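You operate a simulated robot arm through the tools that you are given. There is no shell and no other tool.

Carry out the task below with a simulated robot arm. There is one attempt and no reset: what you move stays moved.

TASK
Chalk in spots 10, 30 and 40 on the black board.
Fine: all white, with the white chalk; put it back in the small blue tray; the other spots stay bare. Set down upright: white chalk. A coat counts when it lies all over at full strength: go over it till it gets no stronger.

Only the result counts: the job must be done as asked and must still hold three seconds after the hand-in. Knocking over, shifting, dropping, spilling or breaking anything else fails it.

THE ROBOT
A 7-joint arm with a two-finger parallel gripper, fixed in place. Base frame: the origin is at the foot of the arm, x ahead of it, y to its left, z up. Lengths are in cm, angles in rad, forces in N, time in s.
Its first joint turns from -2.304 to 2.304 rad. Payload 3.91 kg.
Tool frame: the origin (TCP) lies between the finger pads and is the grasp point; the fingertips stand 3 cm ahead of it; z points along the fingers, y is the line along which they close. Largest opening 11 cm; finger width 2, thickness 1; the body of the gripper, 4.8 by 11.2 cm, starts 5.5 cm behind the TCP.
Orientation is that of the tool frame in the base frame, as [roll, pitch, yaw] about the fixed x, y, z axes, in that order (R = Rz(yaw) Ry(pitch) Rx(roll)). With the fingers straight down and closing along the base's y, the tool's x points along the base's -x, its y along +y and its z along -z.

THE INTERFACE
- The arm moves only by the tool nudge_tool. Its argument "rows" is a list of rows, each a list of 7 numbers: the turn, a rotation vector about the tool's x, y, z in rad, then the shift along the tool's x, y, z in mm, then the gripper command, from -1 (fully open) to 1 (shut), values between in proportion. In form: [[ax, ay, az, x, y, z, hand], ...]. A call has 1 to 20 rows; each row shifts and turns the commanded pose from where the row before left it, along the tool's axes as they then stand. A row lasts 0.2 s, in which the tool goes at most 5 cm and 0.15 rad; a call with a longer step from one row to the next is refused whole, and so is a gripper value outside its range. Where a pose cannot be reached the arm comes as near as it can. A force on the tool above 90 N (or 10 N above the force at the start of the call, whichever is more), or a blocked arm, ends the call early, and 0.2 s more pass. Each finger travels about 10.8 cm/s and halts on what it meets, pressing with about 31 N; the grip force reading is that of the motor and also rises with nothing between the fingers. The clock runs only during rows and for 0.2 s after the last one: add rows that do not move to give the fingers time. It gives the time, the measured TCP pose, the force on the tool (base axes), the opening and the grip force at its end, in the units of the frame above (readings bear some noise), with the torque about the TCP (base axes, N m) and any sound that the robot's microphone picked up.
- Cameras (640 x 400 px; columns grow to the right, rows downward): "scene" is fixed at [21.62, -50, 144.35]; the picture's right is [0.96, -0.27, 0.00], its down [-0.10, -0.35, -0.93] and it looks along [0.25, 0.90, -0.37] (base axes); focal length 324 px, centre (320, 200). "wrist" rides on the gripper at [7.2, 1.7, -10.3] in the tool frame; the picture's right is [-0.23, 0.97, 0.00], its down [-0.76, -0.18, -0.62] and it looks along [-0.61, -0.14, 0.78] (tool axes); focal length 222 px, centre (320, 200). There is no depth. A picture from a camera that has moved, and an enlarged one, comes with that camera's place and axes in the base frame and with its lens. The place of the scene camera against the robot may be out by one fixed shift of up to 1.2 cm in any direction.
- get_image(camera): a new picture of that camera. It takes no simulated time.
- enlarge(camera, box): a new picture of the part [left, top, right, bottom] of that camera's present view, enlarged. It takes no simulated time.
- sign_off(): hands the job in; it is judged then, once.

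Nothing tells you positions but the pictures and the camera data. Unless the task says otherwise, let go and move clear before handing in.

The tools are called after "Request:" as name(argument=value, ...) on one line, values as JSON. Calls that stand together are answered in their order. nudge_tool: Moves the arm, as the interface text tells. Its arguments: {"type":"object","properties":{"rows":{"type":"array"}},"required":["rows"]} The other tools are called the same way: get_image (camera) takes a picture; enlarge (camera, box) takes an enlarged picture of a part of a camera's view; sign_off () hands the job in.

At the start:

```text
time: 0.0
tcp_pos: [32.2, 60.0, 118.21]
orientation: [-3.141, 0.001, -3.141]
ft_force: [0.4, 0.1, -0.8]
torque: [-0.01, -0.01, -0.02]
gripper_width: 10.98
gripper_force: 0.1
```

scene: 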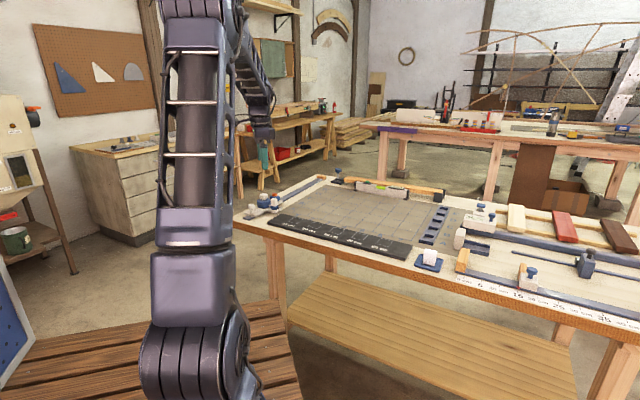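
wrist: 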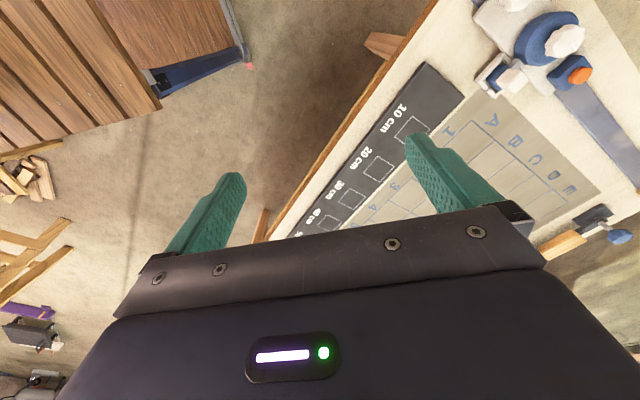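

I see a work table with a black board strip labelled 10 cm, 20 cm, 30 cm and so on, and a small blue tray near its end. I'll enlarge the views to find the chalk, the spots and the trays.

Request:
enlarge(camera="scene", box=[230, 170, 430, 295])

Request:
enlarge(camera="scene", box=[380, 190, 540, 290])

Request:
enlarge(camera="wrist", box=[260, 40, 500, 240])

```text
3.20 times, centred on (330, 232) of scene
camera zoom: at [21.62, -50.0, 144.35], right [0.96, -0.27, 0.0], down [-0.1, -0.35, -0.93], along [0.25, 0.9, -0.37], focal length 1038 px, centre (288, 96)
```

zoom: 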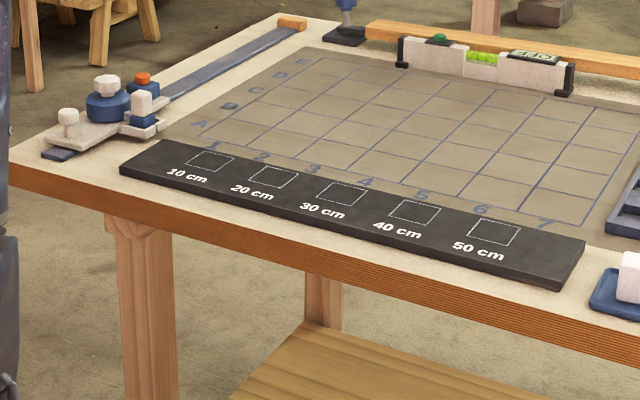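

```text
4.00 times, centred on (460, 240) of scene
camera zoom: at [21.62, -50.0, 144.35], right [0.96, -0.27, 0.0], down [-0.1, -0.35, -0.93], along [0.25, 0.9, -0.37], focal length 1297 px, centre (-240, 40)
```

zoom: 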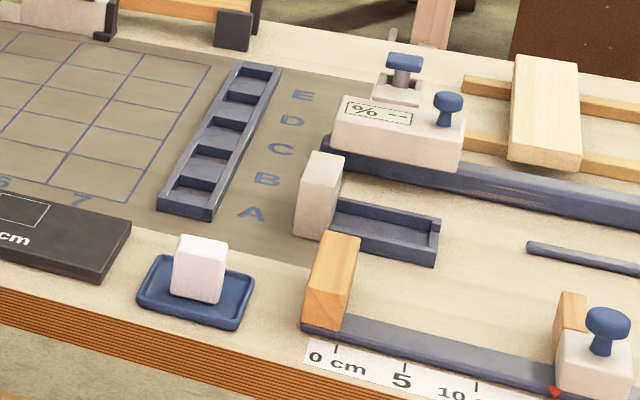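

```text
2.00 times, centred on (380, 140) of wrist
camera zoom: at [25.05, 61.62, 128.52], right [0.23, 0.97, 0.0], down [0.76, -0.18, 0.62], along [0.61, -0.14, -0.78], focal length 444 px, centre (200, 320)
```

zoom: 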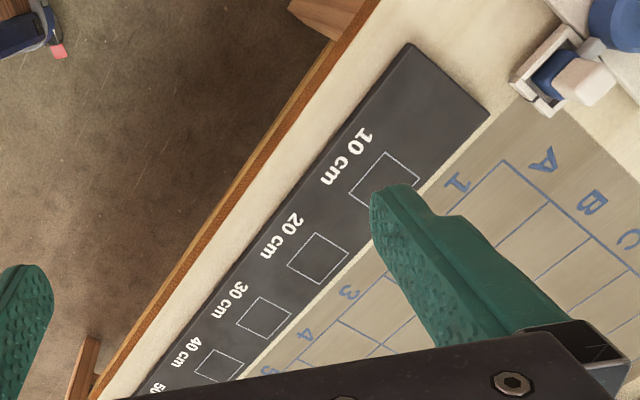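

The white chalk looks like the block standing in the small blue tray, at about (83, 32). The spots run along a 45° line, from spot 10 at about (46, 76) to spot 40 at about (67, 55), with the board top near z = 84. Next I'll move above the tray to look from closer.

Request:
nudge_tool(rows=[[0, 0, 0, -38, -27, 0, -1], [0, 0, 0, -38, -27, 0, -1], [0, 0, 0, -38, -27, 0, -1], [0, 0, 0, -38, -27, 0, -1], [0, 0, 0, -38, -27, 0, -1], [0, 0, 0, -38, -27, 0, -1], [0, 0, 0, -38, -27, 0, -1], [0, 0, 0, -38, -27, 0, -1], [0, 0, 0, -38, -27, 5, -1], [0, 0, 0, -38, -27, 20, -1], [0, 0, 0, -30, 0, 30, -1], [0, 0, 0, 0, 0, 30, -1], [0, 0, 0, 0, 0, 0, -1]])

```text
refused: row 10 steps farther than a row can; nothing moved
```

The call was refused because row 10 was slightly too long. I'll send it again with shorter steps.

Request:
nudge_tool(rows=[[0, 0, 0, -38, -27, 0, -1], [0, 0, 0, -38, -27, 0, -1], [0, 0, 0, -38, -27, 0, -1], [0, 0, 0, -38, -27, 0, -1], [0, 0, 0, -38, -27, 0, -1], [0, 0, 0, -38, -27, 0, -1], [0, 0, 0, -38, -27, 0, -1], [0, 0, 0, -38, -27, 0, -1], [0, 0, 0, -38, -27, 5, -1], [0, 0, 0, -38, -27, 10, -1], [0, 0, 0, -30, 0, 30, -1], [0, 0, 0, 0, 0, 30, -1], [0, 0, 0, 0, 0, 0, -1]])

```text
time: 2.8
tcp_pos: [73.38, 33.04, 110.52]
orientation: [3.14, 0.0, -3.141]
ft_force: [0.4, 0.0, -0.1]
torque: [-0.01, -0.03, 0.02]
gripper_width: 11.01
gripper_force: 0.1
```

The arm is now near the tray at height 110. I'll take pictures from here.

Request:
get_image(camera="wrist")

Request:
get_image(camera="scene")

```text
taken
camera wrist: at [66.2, 34.74, 120.8], right [0.23, 0.97, 0.0], down [0.76, -0.18, 0.62], along [0.61, -0.14, -0.78], focal length 222 px, centre (320, 200)
```

wrist: 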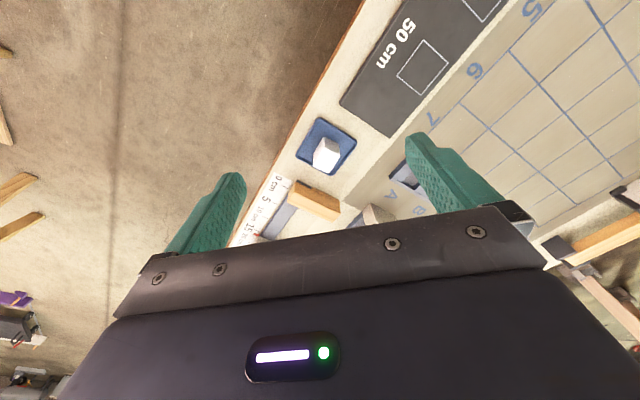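

```text
taken
```

scene: 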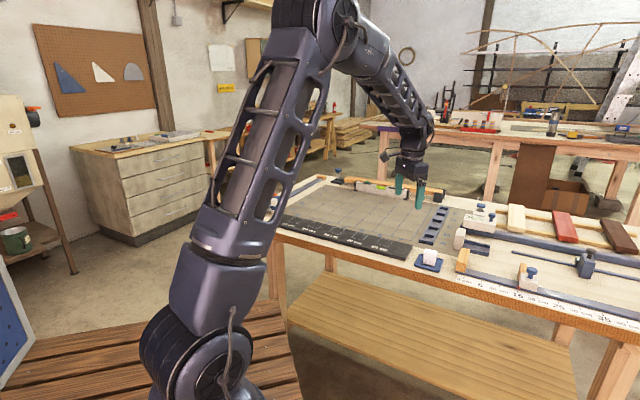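

Request:
enlarge(camera="wrist", box=[280, 100, 376, 184])

Request:
enlarge(camera="scene", box=[404, 236, 454, 276])

Request:
enlarge(camera="wrist", box=[340, 0, 480, 140])

```text
4.76 times, centred on (328, 142) of wrist
camera zoom: at [66.2, 34.74, 120.8], right [0.23, 0.97, 0.0], down [0.76, -0.18, 0.62], along [0.61, -0.14, -0.78], focal length 1058 px, centre (282, 476)
```

zoom: 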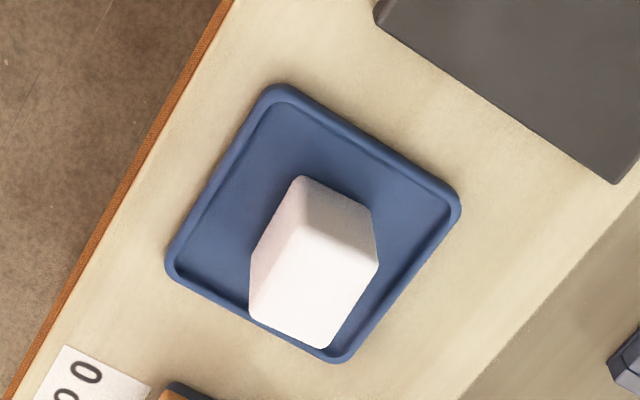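

```text
10.00 times, centred on (429, 256) of scene
camera zoom: at [21.62, -50.0, 144.35], right [0.96, -0.27, 0.0], down [-0.1, -0.35, -0.93], along [0.25, 0.9, -0.37], focal length 3243 px, centre (-770, -360)
```

zoom: 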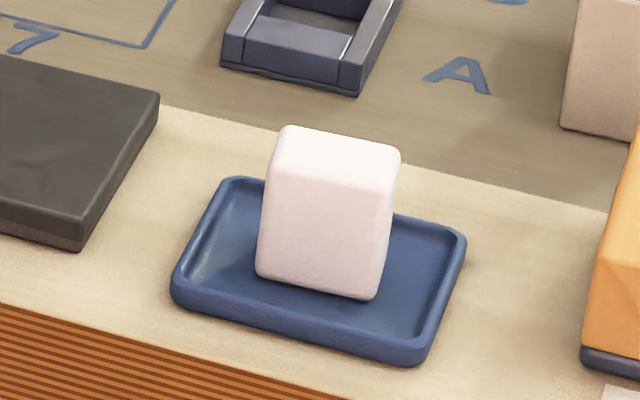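

```text
2.86 times, centred on (410, 70) of wrist
camera zoom: at [66.2, 34.74, 120.8], right [0.23, 0.97, 0.0], down [0.76, -0.18, 0.62], along [0.61, -0.14, -0.78], focal length 635 px, centre (63, 571)
```

zoom: 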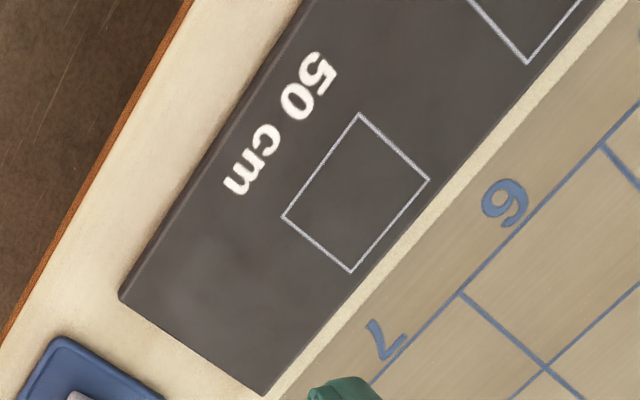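

The chalk is a block about 3.7 × 3.0 × 4.5 cm, centred in the tray near (84, 31.7) and turned 45° like the table. The spots are 5 cm squares. I'll turn the gripper 45° to match the table and hover above the chalk to refine these numbers.

Request:
nudge_tool(rows=[[0, 0, -0.131, 0, 0, 0, -1], [0, 0, -0.131, 0, 0, 0, -1], [0, 0, -0.131, 0, 0, 0, -1], [0, 0, -0.131, 0, 0, 0, -1], [0, 0, -0.131, 0, 0, 0, -1], [0, 0, -0.13, 0, 0, 0, -1], [0, 0, 0, -16, -21, 20, -0.5], [0, 0, 0, -16, -21, 20, -0.27], [0, 0, 0, -16, -21, 20, -0.27], [0, 0, 0, -17, -21, 20, -0.27], [0, 0, 0, 0, 0, 25, -0.27], [0, 0, 0, 0, 0, 0, -0.27], [0, 0, 0, 0, 0, 0, -0.27]])

Request:
get_image(camera="wrist")

Request:
get_image(camera="scene")

```text
time: 5.6
tcp_pos: [83.78, 31.89, 100.12]
orientation: [-3.141, -0.001, -2.356]
ft_force: [-0.3, -0.1, 0.1]
torque: [-0.02, 0.0, 0.03]
gripper_width: 6.99
gripper_force: 0.0
```

```text
taken
camera wrist: at [77.6, 27.93, 110.35], right [-0.53, 0.85, 0.0], down [0.66, 0.41, 0.62], along [0.53, 0.33, -0.78], focal length 222 px, centre (320, 200)
```

wrist: 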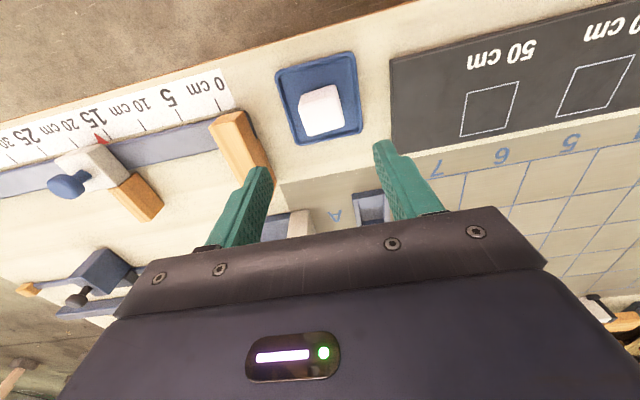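

```text
taken
```

scene: 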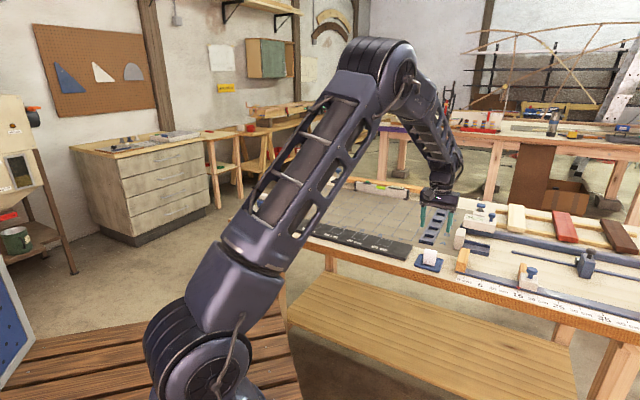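

Request:
enlarge(camera="wrist", box=[264, 40, 384, 155])

Request:
enlarge(camera="wrist", box=[440, 0, 640, 160])

```text
3.48 times, centred on (324, 98) of wrist
camera zoom: at [77.6, 27.93, 110.35], right [-0.53, 0.85, 0.0], down [0.66, 0.41, 0.62], along [0.53, 0.33, -0.78], focal length 773 px, centre (306, 556)
```

zoom: 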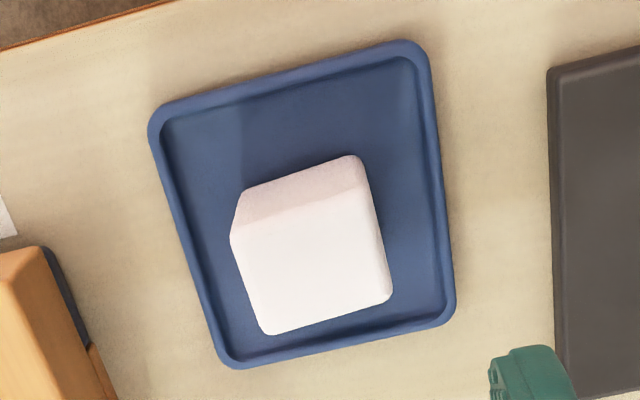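

```text
2.50 times, centred on (540, 80) of wrist
camera zoom: at [77.6, 27.93, 110.35], right [-0.53, 0.85, 0.0], down [0.66, 0.41, 0.62], along [0.53, 0.33, -0.78], focal length 555 px, centre (-230, 500)
```

zoom: 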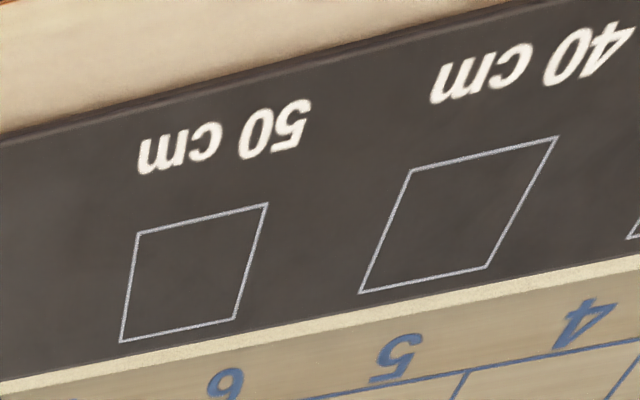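

From two wrist views I get the board top at about z ≈ 85.3, and the chalk centre at about (83.5, 31.8) with its top near 89. The chalk is turned about 0.05 rad from the table. I'll align to it and go down to just above its top for a check.

Request:
nudge_tool(rows=[[0, 0, -0.05, 2.8, 1.5, 0, -0.27], [0, 0, 0, 0, 0, 25, -0.27], [0, 0, 0, 0, 0, 25, -0.27], [0, 0, 0, 0, 0, 20, -0.27], [0, 0, 0, 0, 0, 0, -0.27]])

Request:
enlarge(camera="scene", box=[404, 216, 464, 276])

Request:
get_image(camera="wrist")

```text
time: 6.8
tcp_pos: [83.52, 31.89, 93.34]
orientation: [-3.141, 0.0, -2.305]
ft_force: [0.8, -0.3, 0.2]
torque: [0.01, 0.05, -0.02]
gripper_width: 7.01
gripper_force: 0.1
```

```text
6.67 times, centred on (434, 246) of scene
camera zoom: at [21.62, -50.0, 144.35], right [0.96, -0.27, 0.0], down [-0.1, -0.35, -0.93], along [0.25, 0.9, -0.37], focal length 2162 px, centre (-440, -107)
```

zoom: 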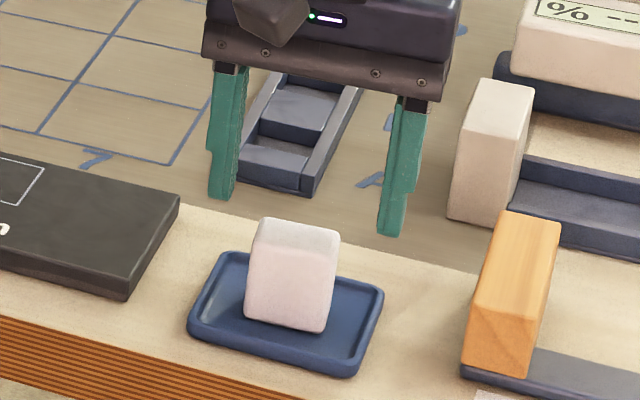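

```text
taken
camera wrist: at [77.47, 27.49, 103.46], right [-0.57, 0.82, 0.0], down [0.64, 0.45, 0.62], along [0.51, 0.36, -0.78], focal length 222 px, centre (320, 200)
```

wrist: 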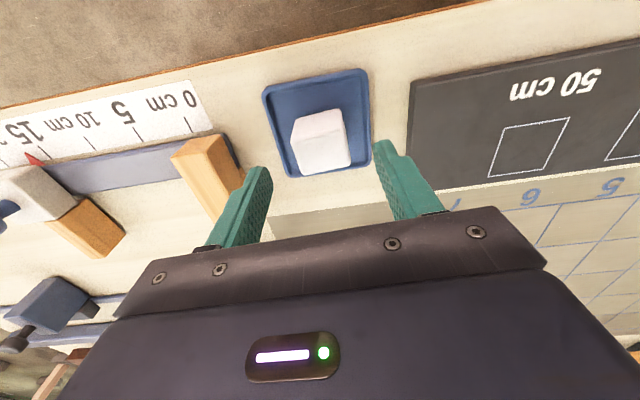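

Request:
enlarge(camera="scene", box=[422, 234, 450, 262])

Request:
enlarge(camera="wrist", box=[230, 60, 450, 240])

```text
14.29 times, centred on (436, 248) of scene
camera zoom: at [21.62, -50.0, 144.35], right [0.96, -0.27, 0.0], down [-0.1, -0.35, -0.93], along [0.25, 0.9, -0.37], focal length 4634 px, centre (-1337, -486)
```

zoom: 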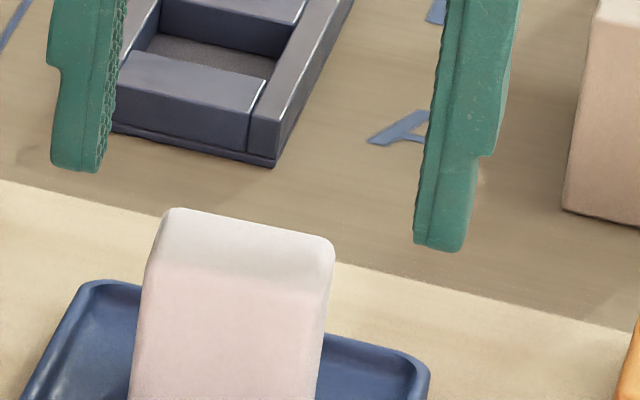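

```text
2.22 times, centred on (340, 150) of wrist
camera zoom: at [77.47, 27.49, 103.46], right [-0.57, 0.82, 0.0], down [0.64, 0.45, 0.62], along [0.51, 0.36, -0.78], focal length 494 px, centre (276, 311)
```

zoom: 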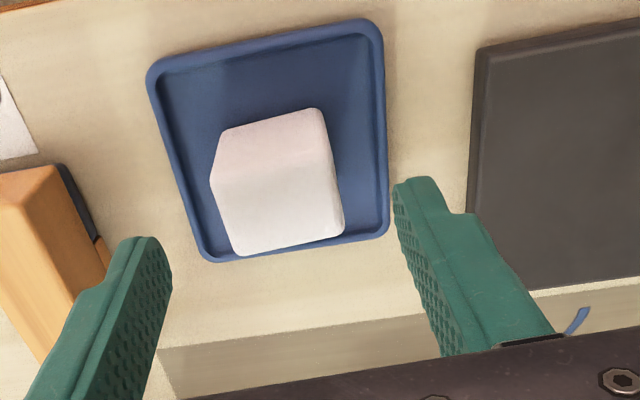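

The gripper is aligned with the chalk to within about 2 mm, and the fingertips are still above its top. I'll shift 1.5 mm, go down part of the way around the chalk, and look again.

Request:
nudge_tool(rows=[[0, 0, 0, 0, 1.5, 20, -0.27], [0, 0, 0, 0, 0, 19, -0.27], [0, 0, 0, 0, 0, 0, -0.27], [0, 0, 0, 0, 0, 0, -0.27]])

Request:
enlarge(camera="scene", box=[410, 228, 454, 272])

Request:
enlarge(camera="wrist", box=[230, 60, 450, 240])

```text
time: 7.8
tcp_pos: [83.37, 31.74, 89.22]
orientation: [3.141, 0.0, -2.306]
ft_force: [0.3, 0.0, 0.6]
torque: [0.0, 0.0, 0.02]
gripper_width: 6.98
gripper_force: 0.1
```

```text
9.09 times, centred on (432, 250) of scene
camera zoom: at [21.62, -50.0, 144.35], right [0.96, -0.27, 0.0], down [-0.1, -0.35, -0.93], along [0.25, 0.9, -0.37], focal length 2949 px, centre (-698, -254)
```

zoom: 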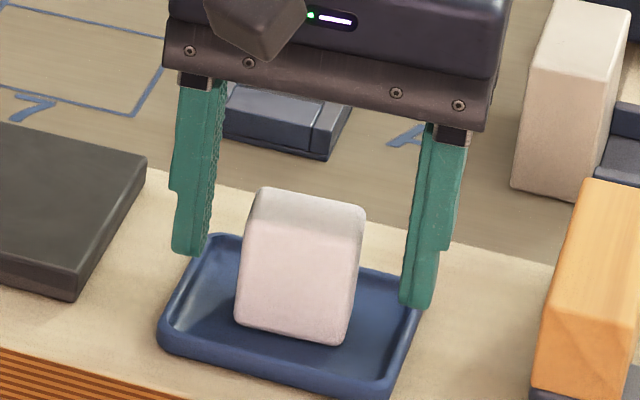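

```text
2.22 times, centred on (340, 150) of wrist
camera zoom: at [77.35, 27.45, 99.53], right [-0.57, 0.82, 0.0], down [0.64, 0.45, 0.62], along [0.51, 0.36, -0.78], focal length 494 px, centre (276, 311)
```

zoom: 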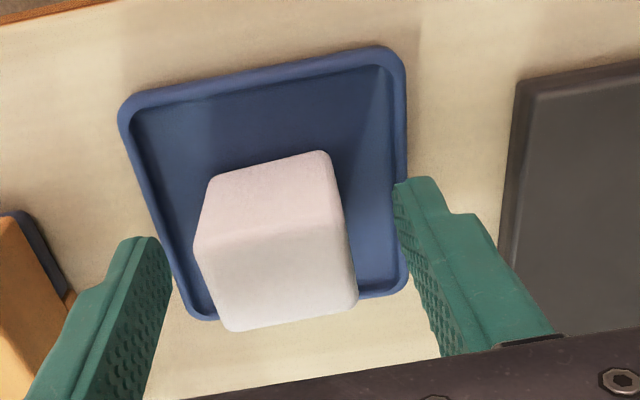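

The gripper is centred on the chalk, with the fingertips about 1.5 cm above the chalk's bottom. I'll go down 6 mm more and close gently.

Request:
nudge_tool(rows=[[0, 0, 0, 0, 0, 6, -0.27], [0, 0, 0, 0, 0, 0, 0.0], [0, 0, 0, 0, 0, 0, 0.2], [0, 0, 0, 0, 0, 0, 0.3], [0, 0, 0, 0, 0, 0, 0.36], [0, 0, 0, 0, 0, 0, 0.45], [0, 0, 0, 0, 0, 0, 0.7], [0, 0, 0, 0, 0, 0, 1], [0, 0, 0, 0, 0, 0, 1], [0, 0, 0, 0, 0, 0, 1]])

Request:
enlarge(camera="scene", box=[410, 228, 454, 272])

Request:
enlarge(camera="wrist", box=[230, 60, 450, 240])

```text
time: 10.0
tcp_pos: [83.37, 31.59, 88.77]
orientation: [-3.141, 0.0, -2.305]
ft_force: [-0.3, -0.9, 0.5]
torque: [0.03, 0.0, 0.01]
gripper_width: 3.94
gripper_force: 31.4
```

```text
9.09 times, centred on (432, 250) of scene
camera zoom: at [21.62, -50.0, 144.35], right [0.96, -0.27, 0.0], down [-0.1, -0.35, -0.93], along [0.25, 0.9, -0.37], focal length 2949 px, centre (-698, -254)
```

zoom: 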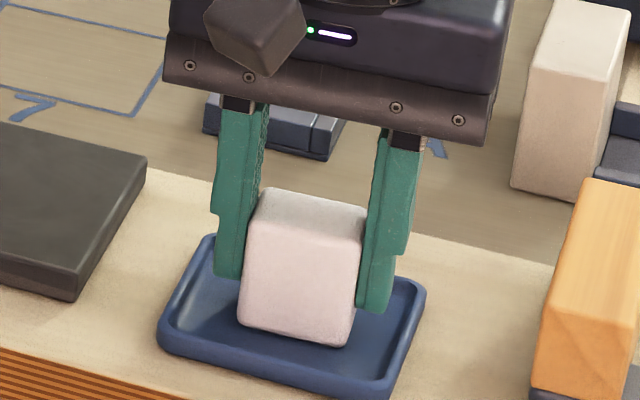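

```text
2.22 times, centred on (340, 150) of wrist
camera zoom: at [77.38, 27.38, 98.98], right [-0.57, 0.82, 0.0], down [0.64, 0.45, 0.62], along [0.51, 0.36, -0.78], focal length 494 px, centre (276, 311)
```

zoom: 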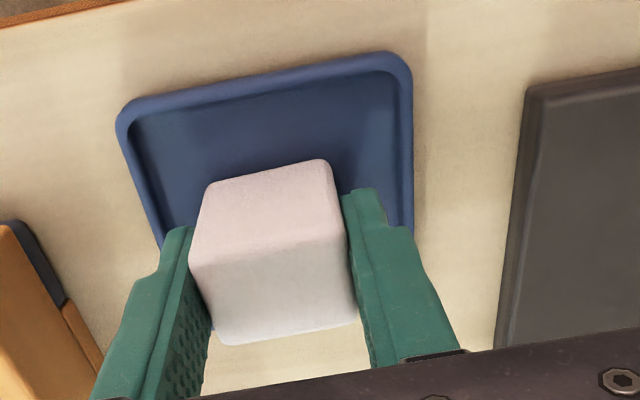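

The chalk is held, with the opening at 3.94 cm. I'll lift it, square the gripper to the board and carry it above spot 40 at a safe height.

Request:
nudge_tool(rows=[[0, 0, 0, 0, 0, -10, 1], [0, 0, 0, 0, 0, -20, 1], [0, 0, 0, 0, 0, -20, 1], [0, 0, 0.05, 0, 0, 0, 1], [0, 0, 0, -5, 30, 0, 1], [0, 0, 0, -6, 35, 0, 1], [0, 0, 0, -6, 35, 0, 1], [0, 0, 0, -6, 35, 0, 1], [0, 0, 0, -6, 35, 0, 1], [0, 0, 0, -6, 35, 0, 1], [0, 0, 0, -6, 35, 0, 1], [0, 0, 0, -5, 35, 0, 1], [0, 0, 0, 0, 0, 0, 1], [0, 0, 0, 0, 0, 0, 1]])

Request:
get_image(camera="scene")

Request:
get_image(camera="wrist")

Request:
enlarge(camera="scene", box=[320, 205, 400, 265])

```text
time: 13.0
tcp_pos: [66.98, 54.34, 93.88]
orientation: [3.141, -0.001, -2.356]
ft_force: [0.1, 0.5, -0.2]
torque: [-0.02, -0.02, -0.01]
gripper_width: 0.0
gripper_force: 30.9
```

```text
taken
```

scene: 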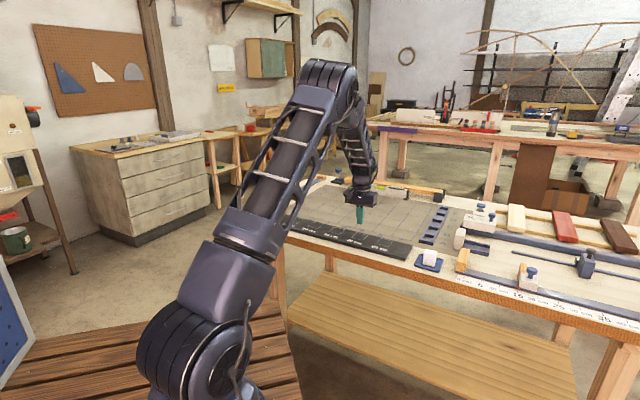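

```text
taken
camera wrist: at [60.71, 50.41, 104.11], right [-0.53, 0.85, 0.0], down [0.66, 0.41, 0.62], along [0.53, 0.33, -0.78], focal length 222 px, centre (320, 200)
```

wrist: 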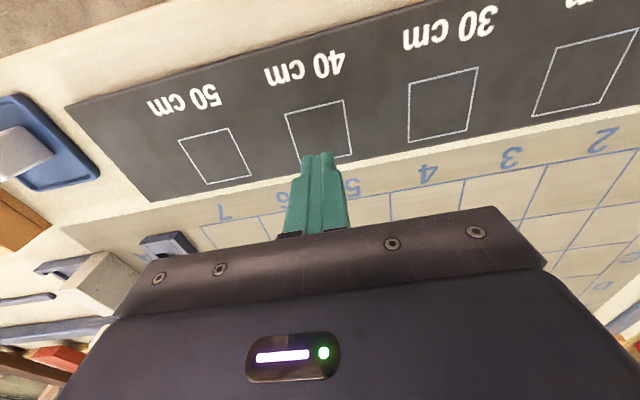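

```text
6.67 times, centred on (360, 235) of scene
camera zoom: at [21.62, -50.0, 144.35], right [0.96, -0.27, 0.0], down [-0.1, -0.35, -0.93], along [0.25, 0.9, -0.37], focal length 2162 px, centre (53, -33)
```

zoom: 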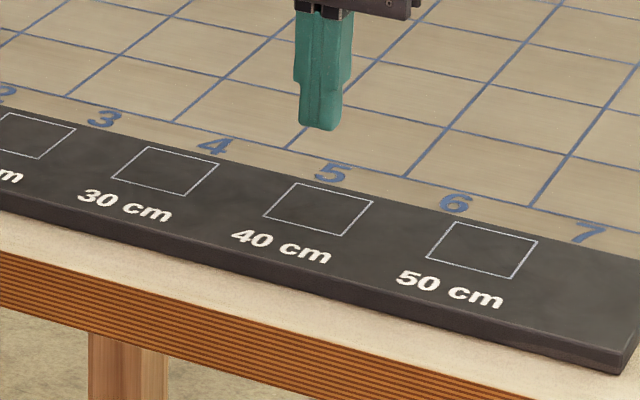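

The gripper came up empty: the chalk slipped out as I lifted. I'll check how the chalk is standing now.

Request:
enlarge(camera="scene", box=[404, 236, 454, 276])

Request:
enlarge(camera="wrist", box=[0, 80, 110, 200])

```text
10.00 times, centred on (429, 256) of scene
camera zoom: at [21.62, -50.0, 144.35], right [0.96, -0.27, 0.0], down [-0.1, -0.35, -0.93], along [0.25, 0.9, -0.37], focal length 3243 px, centre (-770, -360)
```

zoom: 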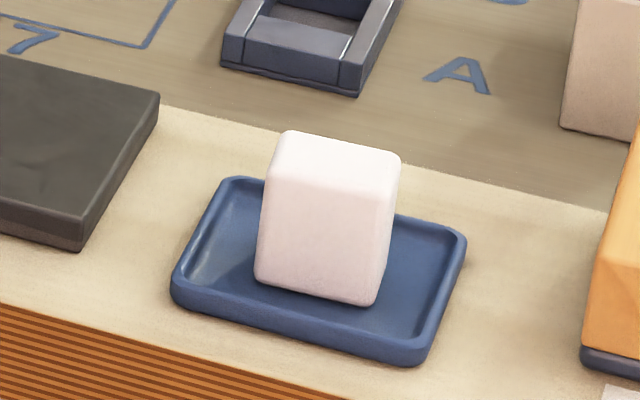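

```text
3.33 times, centred on (55, 140) of wrist
camera zoom: at [60.71, 50.41, 104.11], right [-0.53, 0.85, 0.0], down [0.66, 0.41, 0.62], along [0.53, 0.33, -0.78], focal length 740 px, centre (1203, 400)
```

zoom: 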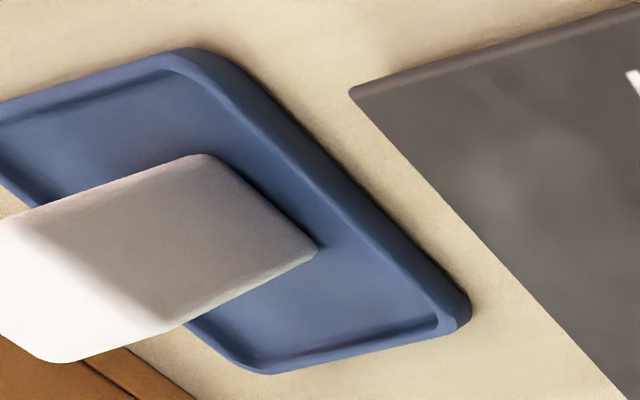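

The chalk is still standing upright in its tray, so it just slid out of the pads. I'll go back above it, re-measure its pose, and try a better aligned grasp with a much slower lift.

Request:
nudge_tool(rows=[[0, 0, 0, 0, 0, -20, -0.27], [0, 0, 0, 6, -35, 0, -0.27], [0, 0, 0, 6, -35, 0, -0.27], [0, 0, 0, 6, -35, 0, -0.27], [0, 0, 0, 6, -35, 0, -0.27], [0, 0, 0, 6, -35, 0, -0.27], [0, 0, 0, 6, -35, 0, -0.27], [0, 0, 0, 5, -35, 0, -0.27], [0, 0, 0, 5, -30, 0, -0.27], [0, 0, -0.05, 0, 0, 0, -0.27], [0, 0, 0, 0, 0, 0, -0.27], [0, 0, 0, 0, 0, 0, -0.27]])

Request:
enlarge(camera="wrist", box=[240, 40, 440, 165])

Request:
enlarge(camera="wrist", box=[280, 70, 360, 150])

Request:
enlarge(camera="scene", box=[404, 216, 464, 276])

```text
time: 15.6
tcp_pos: [83.24, 31.79, 95.77]
orientation: [3.141, 0.001, -2.305]
ft_force: [0.9, 0.1, -0.1]
torque: [0.01, 0.02, -0.02]
gripper_width: 6.99
gripper_force: 0.0
```

```text
3.20 times, centred on (340, 102) of wrist
camera zoom: at [77.22, 27.43, 105.98], right [-0.57, 0.82, 0.0], down [0.64, 0.45, 0.62], along [0.51, 0.36, -0.78], focal length 711 px, centre (256, 512)
```

zoom: 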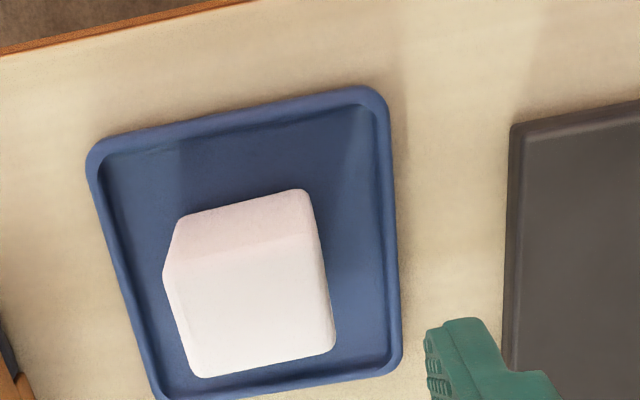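

```text
5.00 times, centred on (320, 110) of wrist
camera zoom: at [77.22, 27.43, 105.98], right [-0.57, 0.82, 0.0], down [0.64, 0.45, 0.62], along [0.51, 0.36, -0.78], focal length 1111 px, centre (320, 650)
```

zoom: 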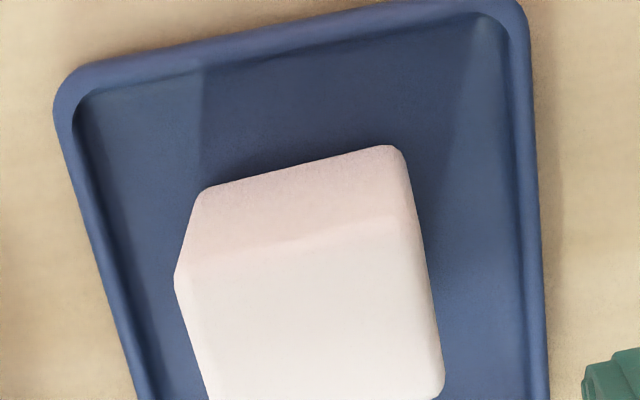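

```text
6.67 times, centred on (434, 246) of scene
camera zoom: at [21.62, -50.0, 144.35], right [0.96, -0.27, 0.0], down [-0.1, -0.35, -0.93], along [0.25, 0.9, -0.37], focal length 2162 px, centre (-440, -107)
```

zoom: 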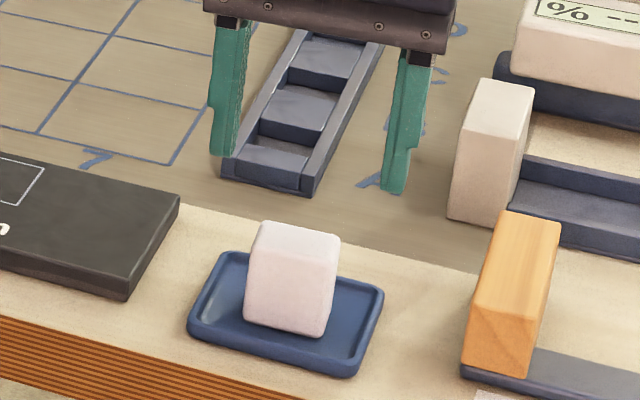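

The chalk is now square to the gripper, within 2 mm of centre. I'll go down slightly deeper than before, close, let it settle, and lift only a few millimetres to test the hold.

Request:
nudge_tool(rows=[[0, 0, 0, 1.5, 0, 25, -0.27], [0, 0, 0, 0, 0, 25, -0.27], [0, 0, 0, 0, 0, 15, -0.27], [0, 0, 0, 0, 0, 8, -0.27], [0, 0, 0, 0, 0, 0, 0.0], [0, 0, 0, 0, 0, 0, 0.2], [0, 0, 0, 0, 0, 0, 0.25], [0, 0, 0, 0, 0, 0, 0.3], [0, 0, 0, 0, 0, 0, 0.5], [0, 0, 0, 0, 0, 0, 1], [0, 0, 0, 0, 0, 0, 1], [0, 0, 0, 0, 0, 0, 1], [0, 0, 0, 0, 0, 0, 1], [0, 0, 0, 0, 0, 0, 1]])

Request:
nudge_tool(rows=[[0, 0, 0, 0, 0, -0.5, 1], [0, 0, 0, 0, 0, -1, 1], [0, 0, 0, 0, 0, -1, 1], [0, 0, 0, 0, 0, -1, 1], [0, 0, 0, 0, 0, -1, 1]])

Request:
enlarge(camera="scene", box=[410, 228, 454, 272])

```text
time: 18.6
tcp_pos: [83.34, 31.77, 88.38]
orientation: [-3.141, 0.0, -2.306]
ft_force: [-0.3, 0.7, -0.4]
torque: [0.02, -0.02, -0.02]
gripper_width: 3.95
gripper_force: 31.1
```

```text
time: 19.8
tcp_pos: [83.31, 31.63, 88.9]
orientation: [3.141, 0.002, -2.305]
ft_force: [-0.1, 0.4, -1.1]
torque: [0.03, 0.02, 0.05]
gripper_width: 3.96
gripper_force: 31.2
```

```text
9.09 times, centred on (432, 250) of scene
camera zoom: at [21.62, -50.0, 144.35], right [0.96, -0.27, 0.0], down [-0.1, -0.35, -0.93], along [0.25, 0.9, -0.37], focal length 2949 px, centre (-698, -254)
```

zoom: 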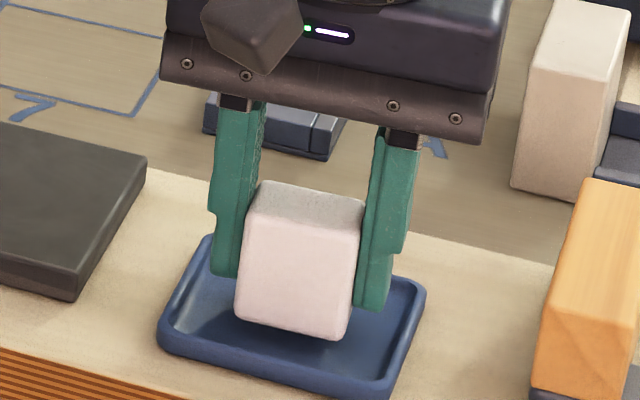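

The slow lift worked: the chalk is rising with the gripper, and the force reads about 1 N of weight. I'll keep lifting gently and check again.

Request:
nudge_tool(rows=[[0, 0, 0, 0, 0, -1.5, 1], [0, 0, 0, 0, 0, -2, 1], [0, 0, 0, 0, 0, -2, 1], [0, 0, 0, 0, 0, -2, 1], [0, 0, 0, 0, 0, -2, 1], [0, 0, 0, 0, 0, -2, 1], [0, 0, 0, 0, 0, -1, 1], [0, 0, 0, 0, 0, 0, 1]])

Request:
enlarge(camera="scene", box=[410, 228, 454, 272])

```text
time: 21.6
tcp_pos: [83.34, 31.65, 90.28]
orientation: [-3.14, -0.001, -2.308]
ft_force: [0.1, 0.0, -0.7]
torque: [0.04, 0.0, 0.03]
gripper_width: 3.97
gripper_force: 30.8
```

```text
9.09 times, centred on (432, 250) of scene
camera zoom: at [21.62, -50.0, 144.35], right [0.96, -0.27, 0.0], down [-0.1, -0.35, -0.93], along [0.25, 0.9, -0.37], focal length 2949 px, centre (-698, -254)
```

zoom: 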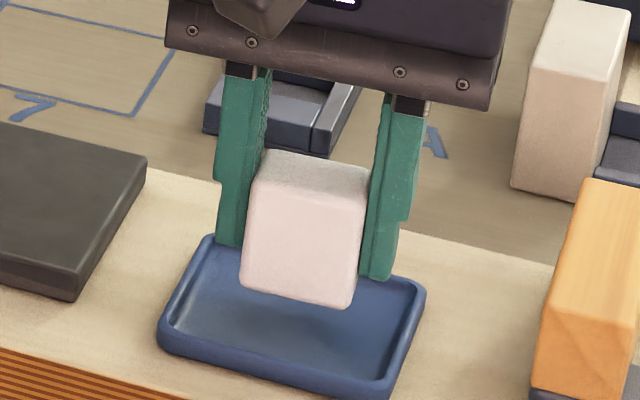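

The chalk is held firmly. I'll keep lifting gently, square up to the board and carry it slowly toward spot 40.

Request:
nudge_tool(rows=[[0, 0, 0, 0, 0, -2, 1], [0, 0, 0, 0, 0, -4, 1], [0, 0, 0, 0, 0, -5, 1], [0, 0, 0, 0, 0, -4, 1], [0, 0, 0.01, 0, 0, -2, 1], [0, 0, 0.01, 0, 0, 0, 1], [0, 0, 0.01, 0, 2, 0, 1], [0, 0, 0.01, -0.5, 4, 0, 1], [0, 0, 0.01, -1, 6, 0, 1], [0, 0, 0, -1.5, 8, 0, 1], [0, 0, 0, -2, 10, 0, 1], [0, 0, 0, -2, 12, 0, 1], [0, 0, 0, -2, 12, 0, 1], [0, 0, 0, -2, 12, 0, 1], [0, 0, 0, -2, 12, 0, 1], [0, 0, 0, -2, 12, 0, 1], [0, 0, 0, -2, 12, 0, 1], [0, 0, 0, -2, 10, 0, 1], [0, 0, 0, -1, 6, 0, 1], [0, 0, 0, 0, 3, 0, 1]])

Request:
enlarge(camera="scene", box=[360, 210, 440, 270])

```text
time: 25.8
tcp_pos: [76.12, 41.69, 91.8]
orientation: [-3.141, -0.001, -2.353]
ft_force: [1.4, 0.1, -0.7]
torque: [0.01, -0.01, -0.01]
gripper_width: 3.96
gripper_force: 31.2
```

```text
6.67 times, centred on (400, 240) of scene
camera zoom: at [21.62, -50.0, 144.35], right [0.96, -0.27, 0.0], down [-0.1, -0.35, -0.93], along [0.25, 0.9, -0.37], focal length 2162 px, centre (-213, -67)
```

zoom: 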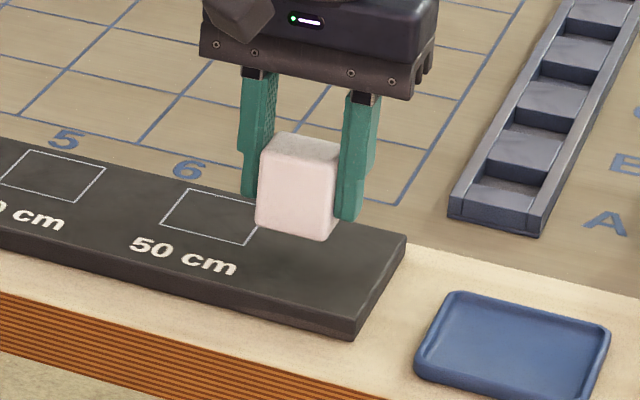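

Request:
nudge_tool(rows=[[0, 0, 0, -1, 4, 0, 1], [0, 0, 0, -1.5, 8, 0, 1], [0, 0, 0, -2, 11, 0, 1], [0, 0, 0, -2.5, 13, 0, 1], [0, 0, 0, -2.5, 13, 0, 1], [0, 0, 0, -2.5, 13, 0, 1], [0, 0, 0, -2.5, 13, 0, 1], [0, 0, 0, -2.5, 13, 0, 1], [0, 0, 0, -2.5, 13, 0, 1], [0, 0, 0, -2.5, 13, 0, 1], [0, 0, 0, -2.5, 13, 0, 1], [0, 0, 0, -2, 11, 0, 1], [0, 0, 0, -1.5, 8, 0, 1], [0, 0, 0, -1, 5, 0, 1], [0, 0, 0, 0, 2, 0, 1], [0, 0, 0, 0, 0, 0, 1], [0, 0, 0, 0, 0, 0, 1]])

Request:
get_image(camera="wrist")

Request:
enlarge(camera="wrist", box=[240, 60, 440, 220])

Request:
enlarge(camera="scene", box=[330, 210, 410, 270])

```text
time: 29.4
tcp_pos: [67.22, 54.46, 91.9]
orientation: [-3.139, 0.0, -2.355]
ft_force: [0.4, -0.5, -0.2]
torque: [0.0, 0.02, 0.02]
gripper_width: 3.94
gripper_force: 30.9
```

```text
taken
camera wrist: at [61.06, 50.41, 102.08], right [-0.53, 0.85, 0.0], down [0.66, 0.41, 0.62], along [0.53, 0.33, -0.78], focal length 222 px, centre (320, 200)
```

wrist: 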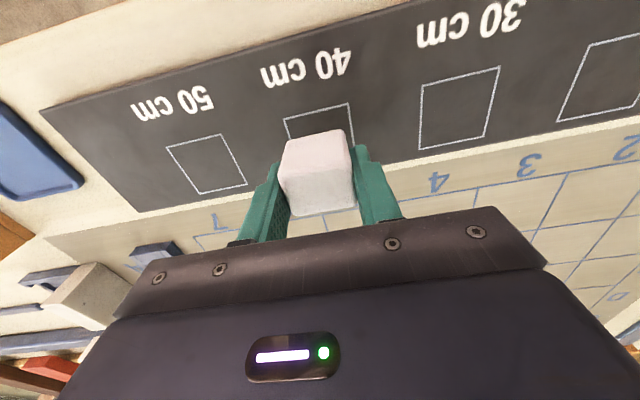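

```text
2.50 times, centred on (340, 140) of wrist
camera zoom: at [61.06, 50.41, 102.08], right [-0.53, 0.85, 0.0], down [0.66, 0.41, 0.62], along [0.53, 0.33, -0.78], focal length 555 px, centre (270, 350)
```

zoom: 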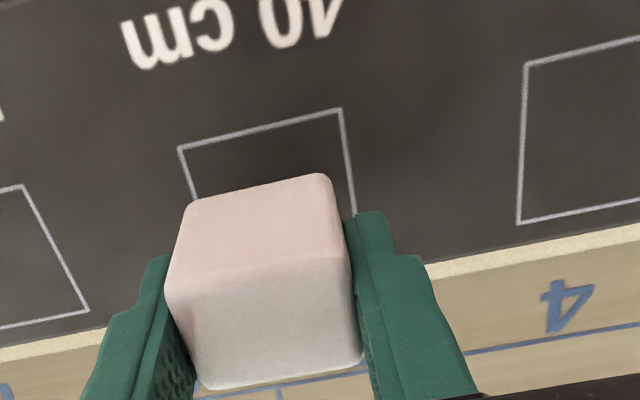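

```text
6.67 times, centred on (370, 240) of scene
camera zoom: at [21.62, -50.0, 144.35], right [0.96, -0.27, 0.0], down [-0.1, -0.35, -0.93], along [0.25, 0.9, -0.37], focal length 2162 px, centre (-13, -67)
```

zoom: 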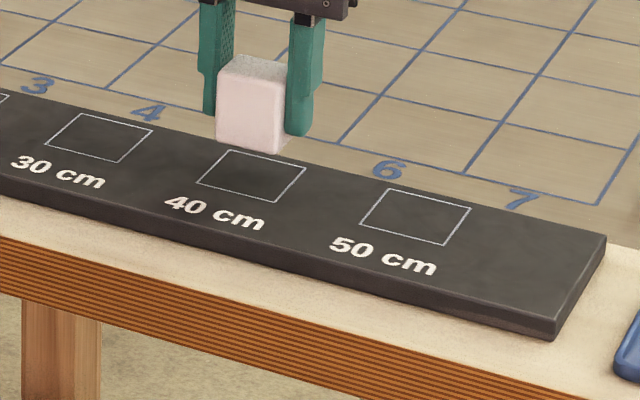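

The chalk is held about 2.7 cm above spot 40, and the centres agree within 2 mm. I'll fine-centre it and go down gently, then feel for contact.

Request:
nudge_tool(rows=[[0, 0, 0, -1.2, 1, 2, 1], [0, 0, 0, -1, 0.8, 4, 1], [0, 0, 0, 0, 0, 5, 1], [0, 0, 0, 0, 0, 5, 1], [0, 0, 0, 0, 0, 3, 1], [0, 0, 0, 0, 0, 1, 1], [0, 0, 0, 0, 0, 0, 1]])

Request:
enlarge(camera="wrist", box=[240, 60, 440, 220])

Request:
enlarge(camera="scene", box=[345, 215, 393, 255])

```text
time: 31.0
tcp_pos: [67.36, 54.61, 89.92]
orientation: [3.14, 0.0, -2.354]
ft_force: [0.4, 1.0, -0.6]
torque: [0.0, 0.01, 0.03]
gripper_width: 3.94
gripper_force: 30.6
```

```text
2.50 times, centred on (340, 140) of wrist
camera zoom: at [61.08, 50.7, 100.13], right [-0.53, 0.85, 0.0], down [0.66, 0.41, 0.62], along [0.53, 0.33, -0.78], focal length 555 px, centre (270, 350)
```

zoom: 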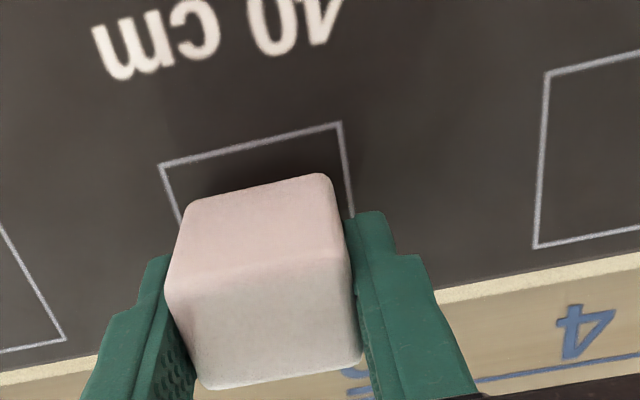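

```text
10.00 times, centred on (369, 235) of scene
camera zoom: at [21.62, -50.0, 144.35], right [0.96, -0.27, 0.0], down [-0.1, -0.35, -0.93], along [0.25, 0.9, -0.37], focal length 3243 px, centre (-170, -150)
```

zoom: 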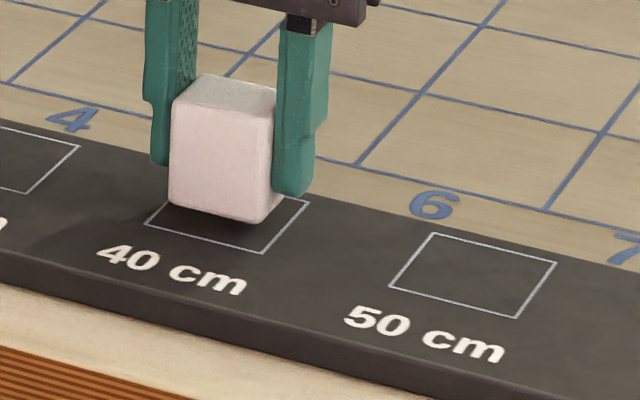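

About 6 mm of gap remains. I'll lower in small steps while watching the force.

Request:
nudge_tool(rows=[[0, 0, 0, 0, 0, 1, 1], [0, 0, 0, 0, 0, 1, 1], [0, 0, 0, 0, 0, 1, 1], [0, 0, 0, 0, 0, 0, 1]])

Request:
nudge_tool(rows=[[0, 0, 0, 0, 0, 1, 1], [0, 0, 0, 0, 0, 1, 1], [0, 0, 0, 0, 0, 0, 1]])

```text
time: 32.0
tcp_pos: [67.45, 54.76, 89.73]
orientation: [3.141, 0.0, -2.355]
ft_force: [0.7, -0.4, -0.9]
torque: [0.01, 0.0, 0.0]
gripper_width: 3.96
gripper_force: 30.3
```

```text
time: 32.8
tcp_pos: [67.39, 54.65, 89.41]
orientation: [3.14, 0.0, -2.355]
ft_force: [-0.4, 0.1, -1.0]
torque: [0.04, 0.0, -0.02]
gripper_width: 3.93
gripper_force: 30.7
```

Request:
nudge_tool(rows=[[0, 0, 0, 0, 0, 0.7, 1], [0, 0, 0, 0, 0, 0.7, 1], [0, 0, 0, 0, 0, 0, 1]])

Request:
enlarge(camera="scene", box=[345, 215, 393, 255])

```text
time: 33.6
tcp_pos: [67.52, 54.63, 89.29]
orientation: [-3.14, 0.002, -2.354]
ft_force: [-2.1, 0.4, 10.8]
torque: [-0.1, 0.08, -0.02]
gripper_width: 3.96
gripper_force: 31.3
```

```text
10.00 times, centred on (369, 235) of scene
camera zoom: at [21.62, -50.0, 144.35], right [0.96, -0.27, 0.0], down [-0.1, -0.35, -0.93], along [0.25, 0.9, -0.37], focal length 3243 px, centre (-170, -150)
```

zoom: 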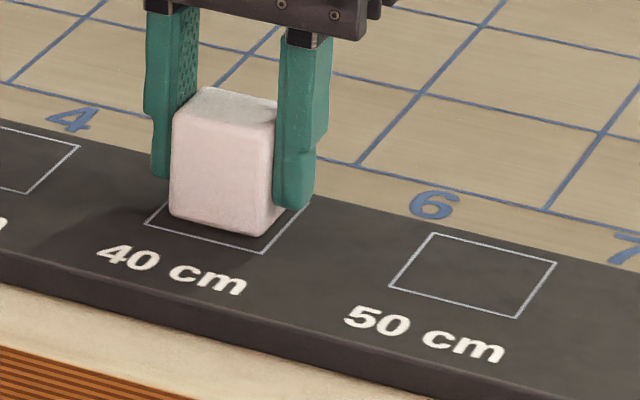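

Contact: about 11 N with the chalk flat on spot 40. I'll make a short test stroke away from the cameras so the uncovered area shows how well it marks.

Request:
nudge_tool(rows=[[0, 0, 0, -2, 0, 0, 1], [0, 0, 0, -3, 0, 0, 1], [0, 0, 0, -3, 0, 0, 1], [0, 0, 0, -2, 0, 0, 1], [0, 0, 0, -2, 0, 0, 1], [0, 0, 0, 0, 0, 0, 1]])

Request:
enlarge(camera="scene", box=[345, 215, 393, 255])

Request:
enlarge(camera="wrist", box=[240, 60, 440, 220])

```text
time: 35.0
tcp_pos: [68.24, 55.6, 89.35]
orientation: [3.141, 0.003, -2.355]
ft_force: [-5.8, -1.5, 16.0]
torque: [-0.12, 0.27, -0.01]
gripper_width: 3.95
gripper_force: 31.5
```

```text
10.00 times, centred on (369, 235) of scene
camera zoom: at [21.62, -50.0, 144.35], right [0.96, -0.27, 0.0], down [-0.1, -0.35, -0.93], along [0.25, 0.9, -0.37], focal length 3243 px, centre (-170, -150)
```

zoom: 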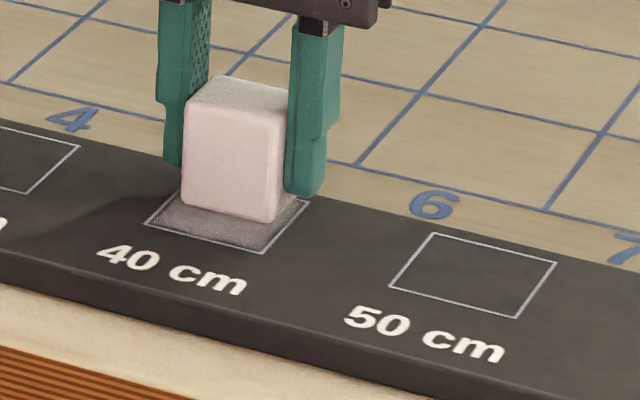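

```text
2.50 times, centred on (340, 140) of wrist
camera zoom: at [61.97, 51.57, 99.54], right [-0.53, 0.85, 0.0], down [0.66, 0.41, 0.62], along [0.53, 0.33, -0.78], focal length 555 px, centre (270, 350)
```

zoom: 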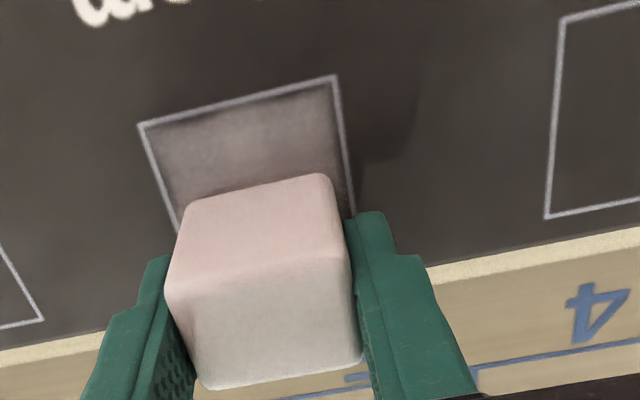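

The chalk is marking, about half strength after one pass, and the coat lands inside the spot outline. I'll now zigzag over the whole square, easing the pressure slightly.

Request:
nudge_tool(rows=[[0, 0, 0, 0, 3, -0.3, 1], [0, 0, 0, 0, 3, 0, 1], [0, 0, 0, 0, 3, 0, 1], [0, 0, 0, 0, -3.6, 0, 1], [0, 0, 0, 0, -3.6, 0, 1], [0, 0, 0, 0, -3.6, 0, 1], [0, 0, 0, 0, -3.6, 0, 1], [0, 0, 0, 0, -3.6, 0, 1], [0, 0, 0, 3, 0, 0, 1], [0, 0, 0, 3, 0, 0, 1], [0, 0, 0, 0, 3.6, 0, 1], [0, 0, 0, 0, 3.6, 0, 1], [0, 0, 0, 0, 3.6, 0, 1], [0, 0, 0, 0, 3.6, 0, 1], [0, 0, 0, 0, 3.6, 0, 1], [0, 0, 0, 3, 0, 0, 1], [0, 0, 0, 3, 0, 0, 1], [0, 0, 0, 0, -3, 0, 1], [0, 0, 0, 0, -3, 0, 1], [0, 0, 0, 0, -3, 0, 1]])

Request:
enlarge(camera="scene", box=[345, 215, 393, 255])

```text
time: 39.2
tcp_pos: [67.32, 54.7, 89.36]
orientation: [-3.141, 0.001, -2.354]
ft_force: [-4.0, 3.6, 13.9]
torque: [0.08, 0.15, -0.01]
gripper_width: 3.96
gripper_force: 30.9
```

```text
10.00 times, centred on (369, 235) of scene
camera zoom: at [21.62, -50.0, 144.35], right [0.96, -0.27, 0.0], down [-0.1, -0.35, -0.93], along [0.25, 0.9, -0.37], focal length 3243 px, centre (-170, -150)
```

zoom: 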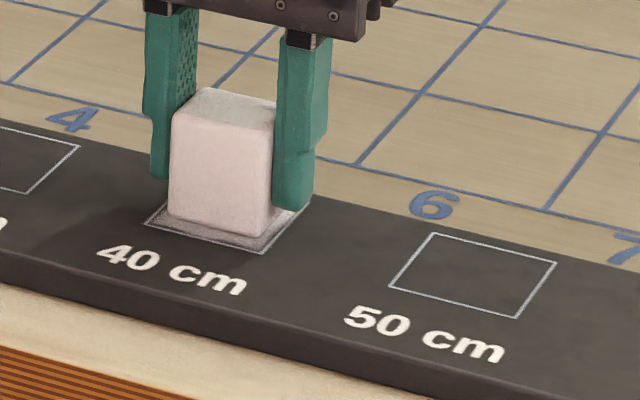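

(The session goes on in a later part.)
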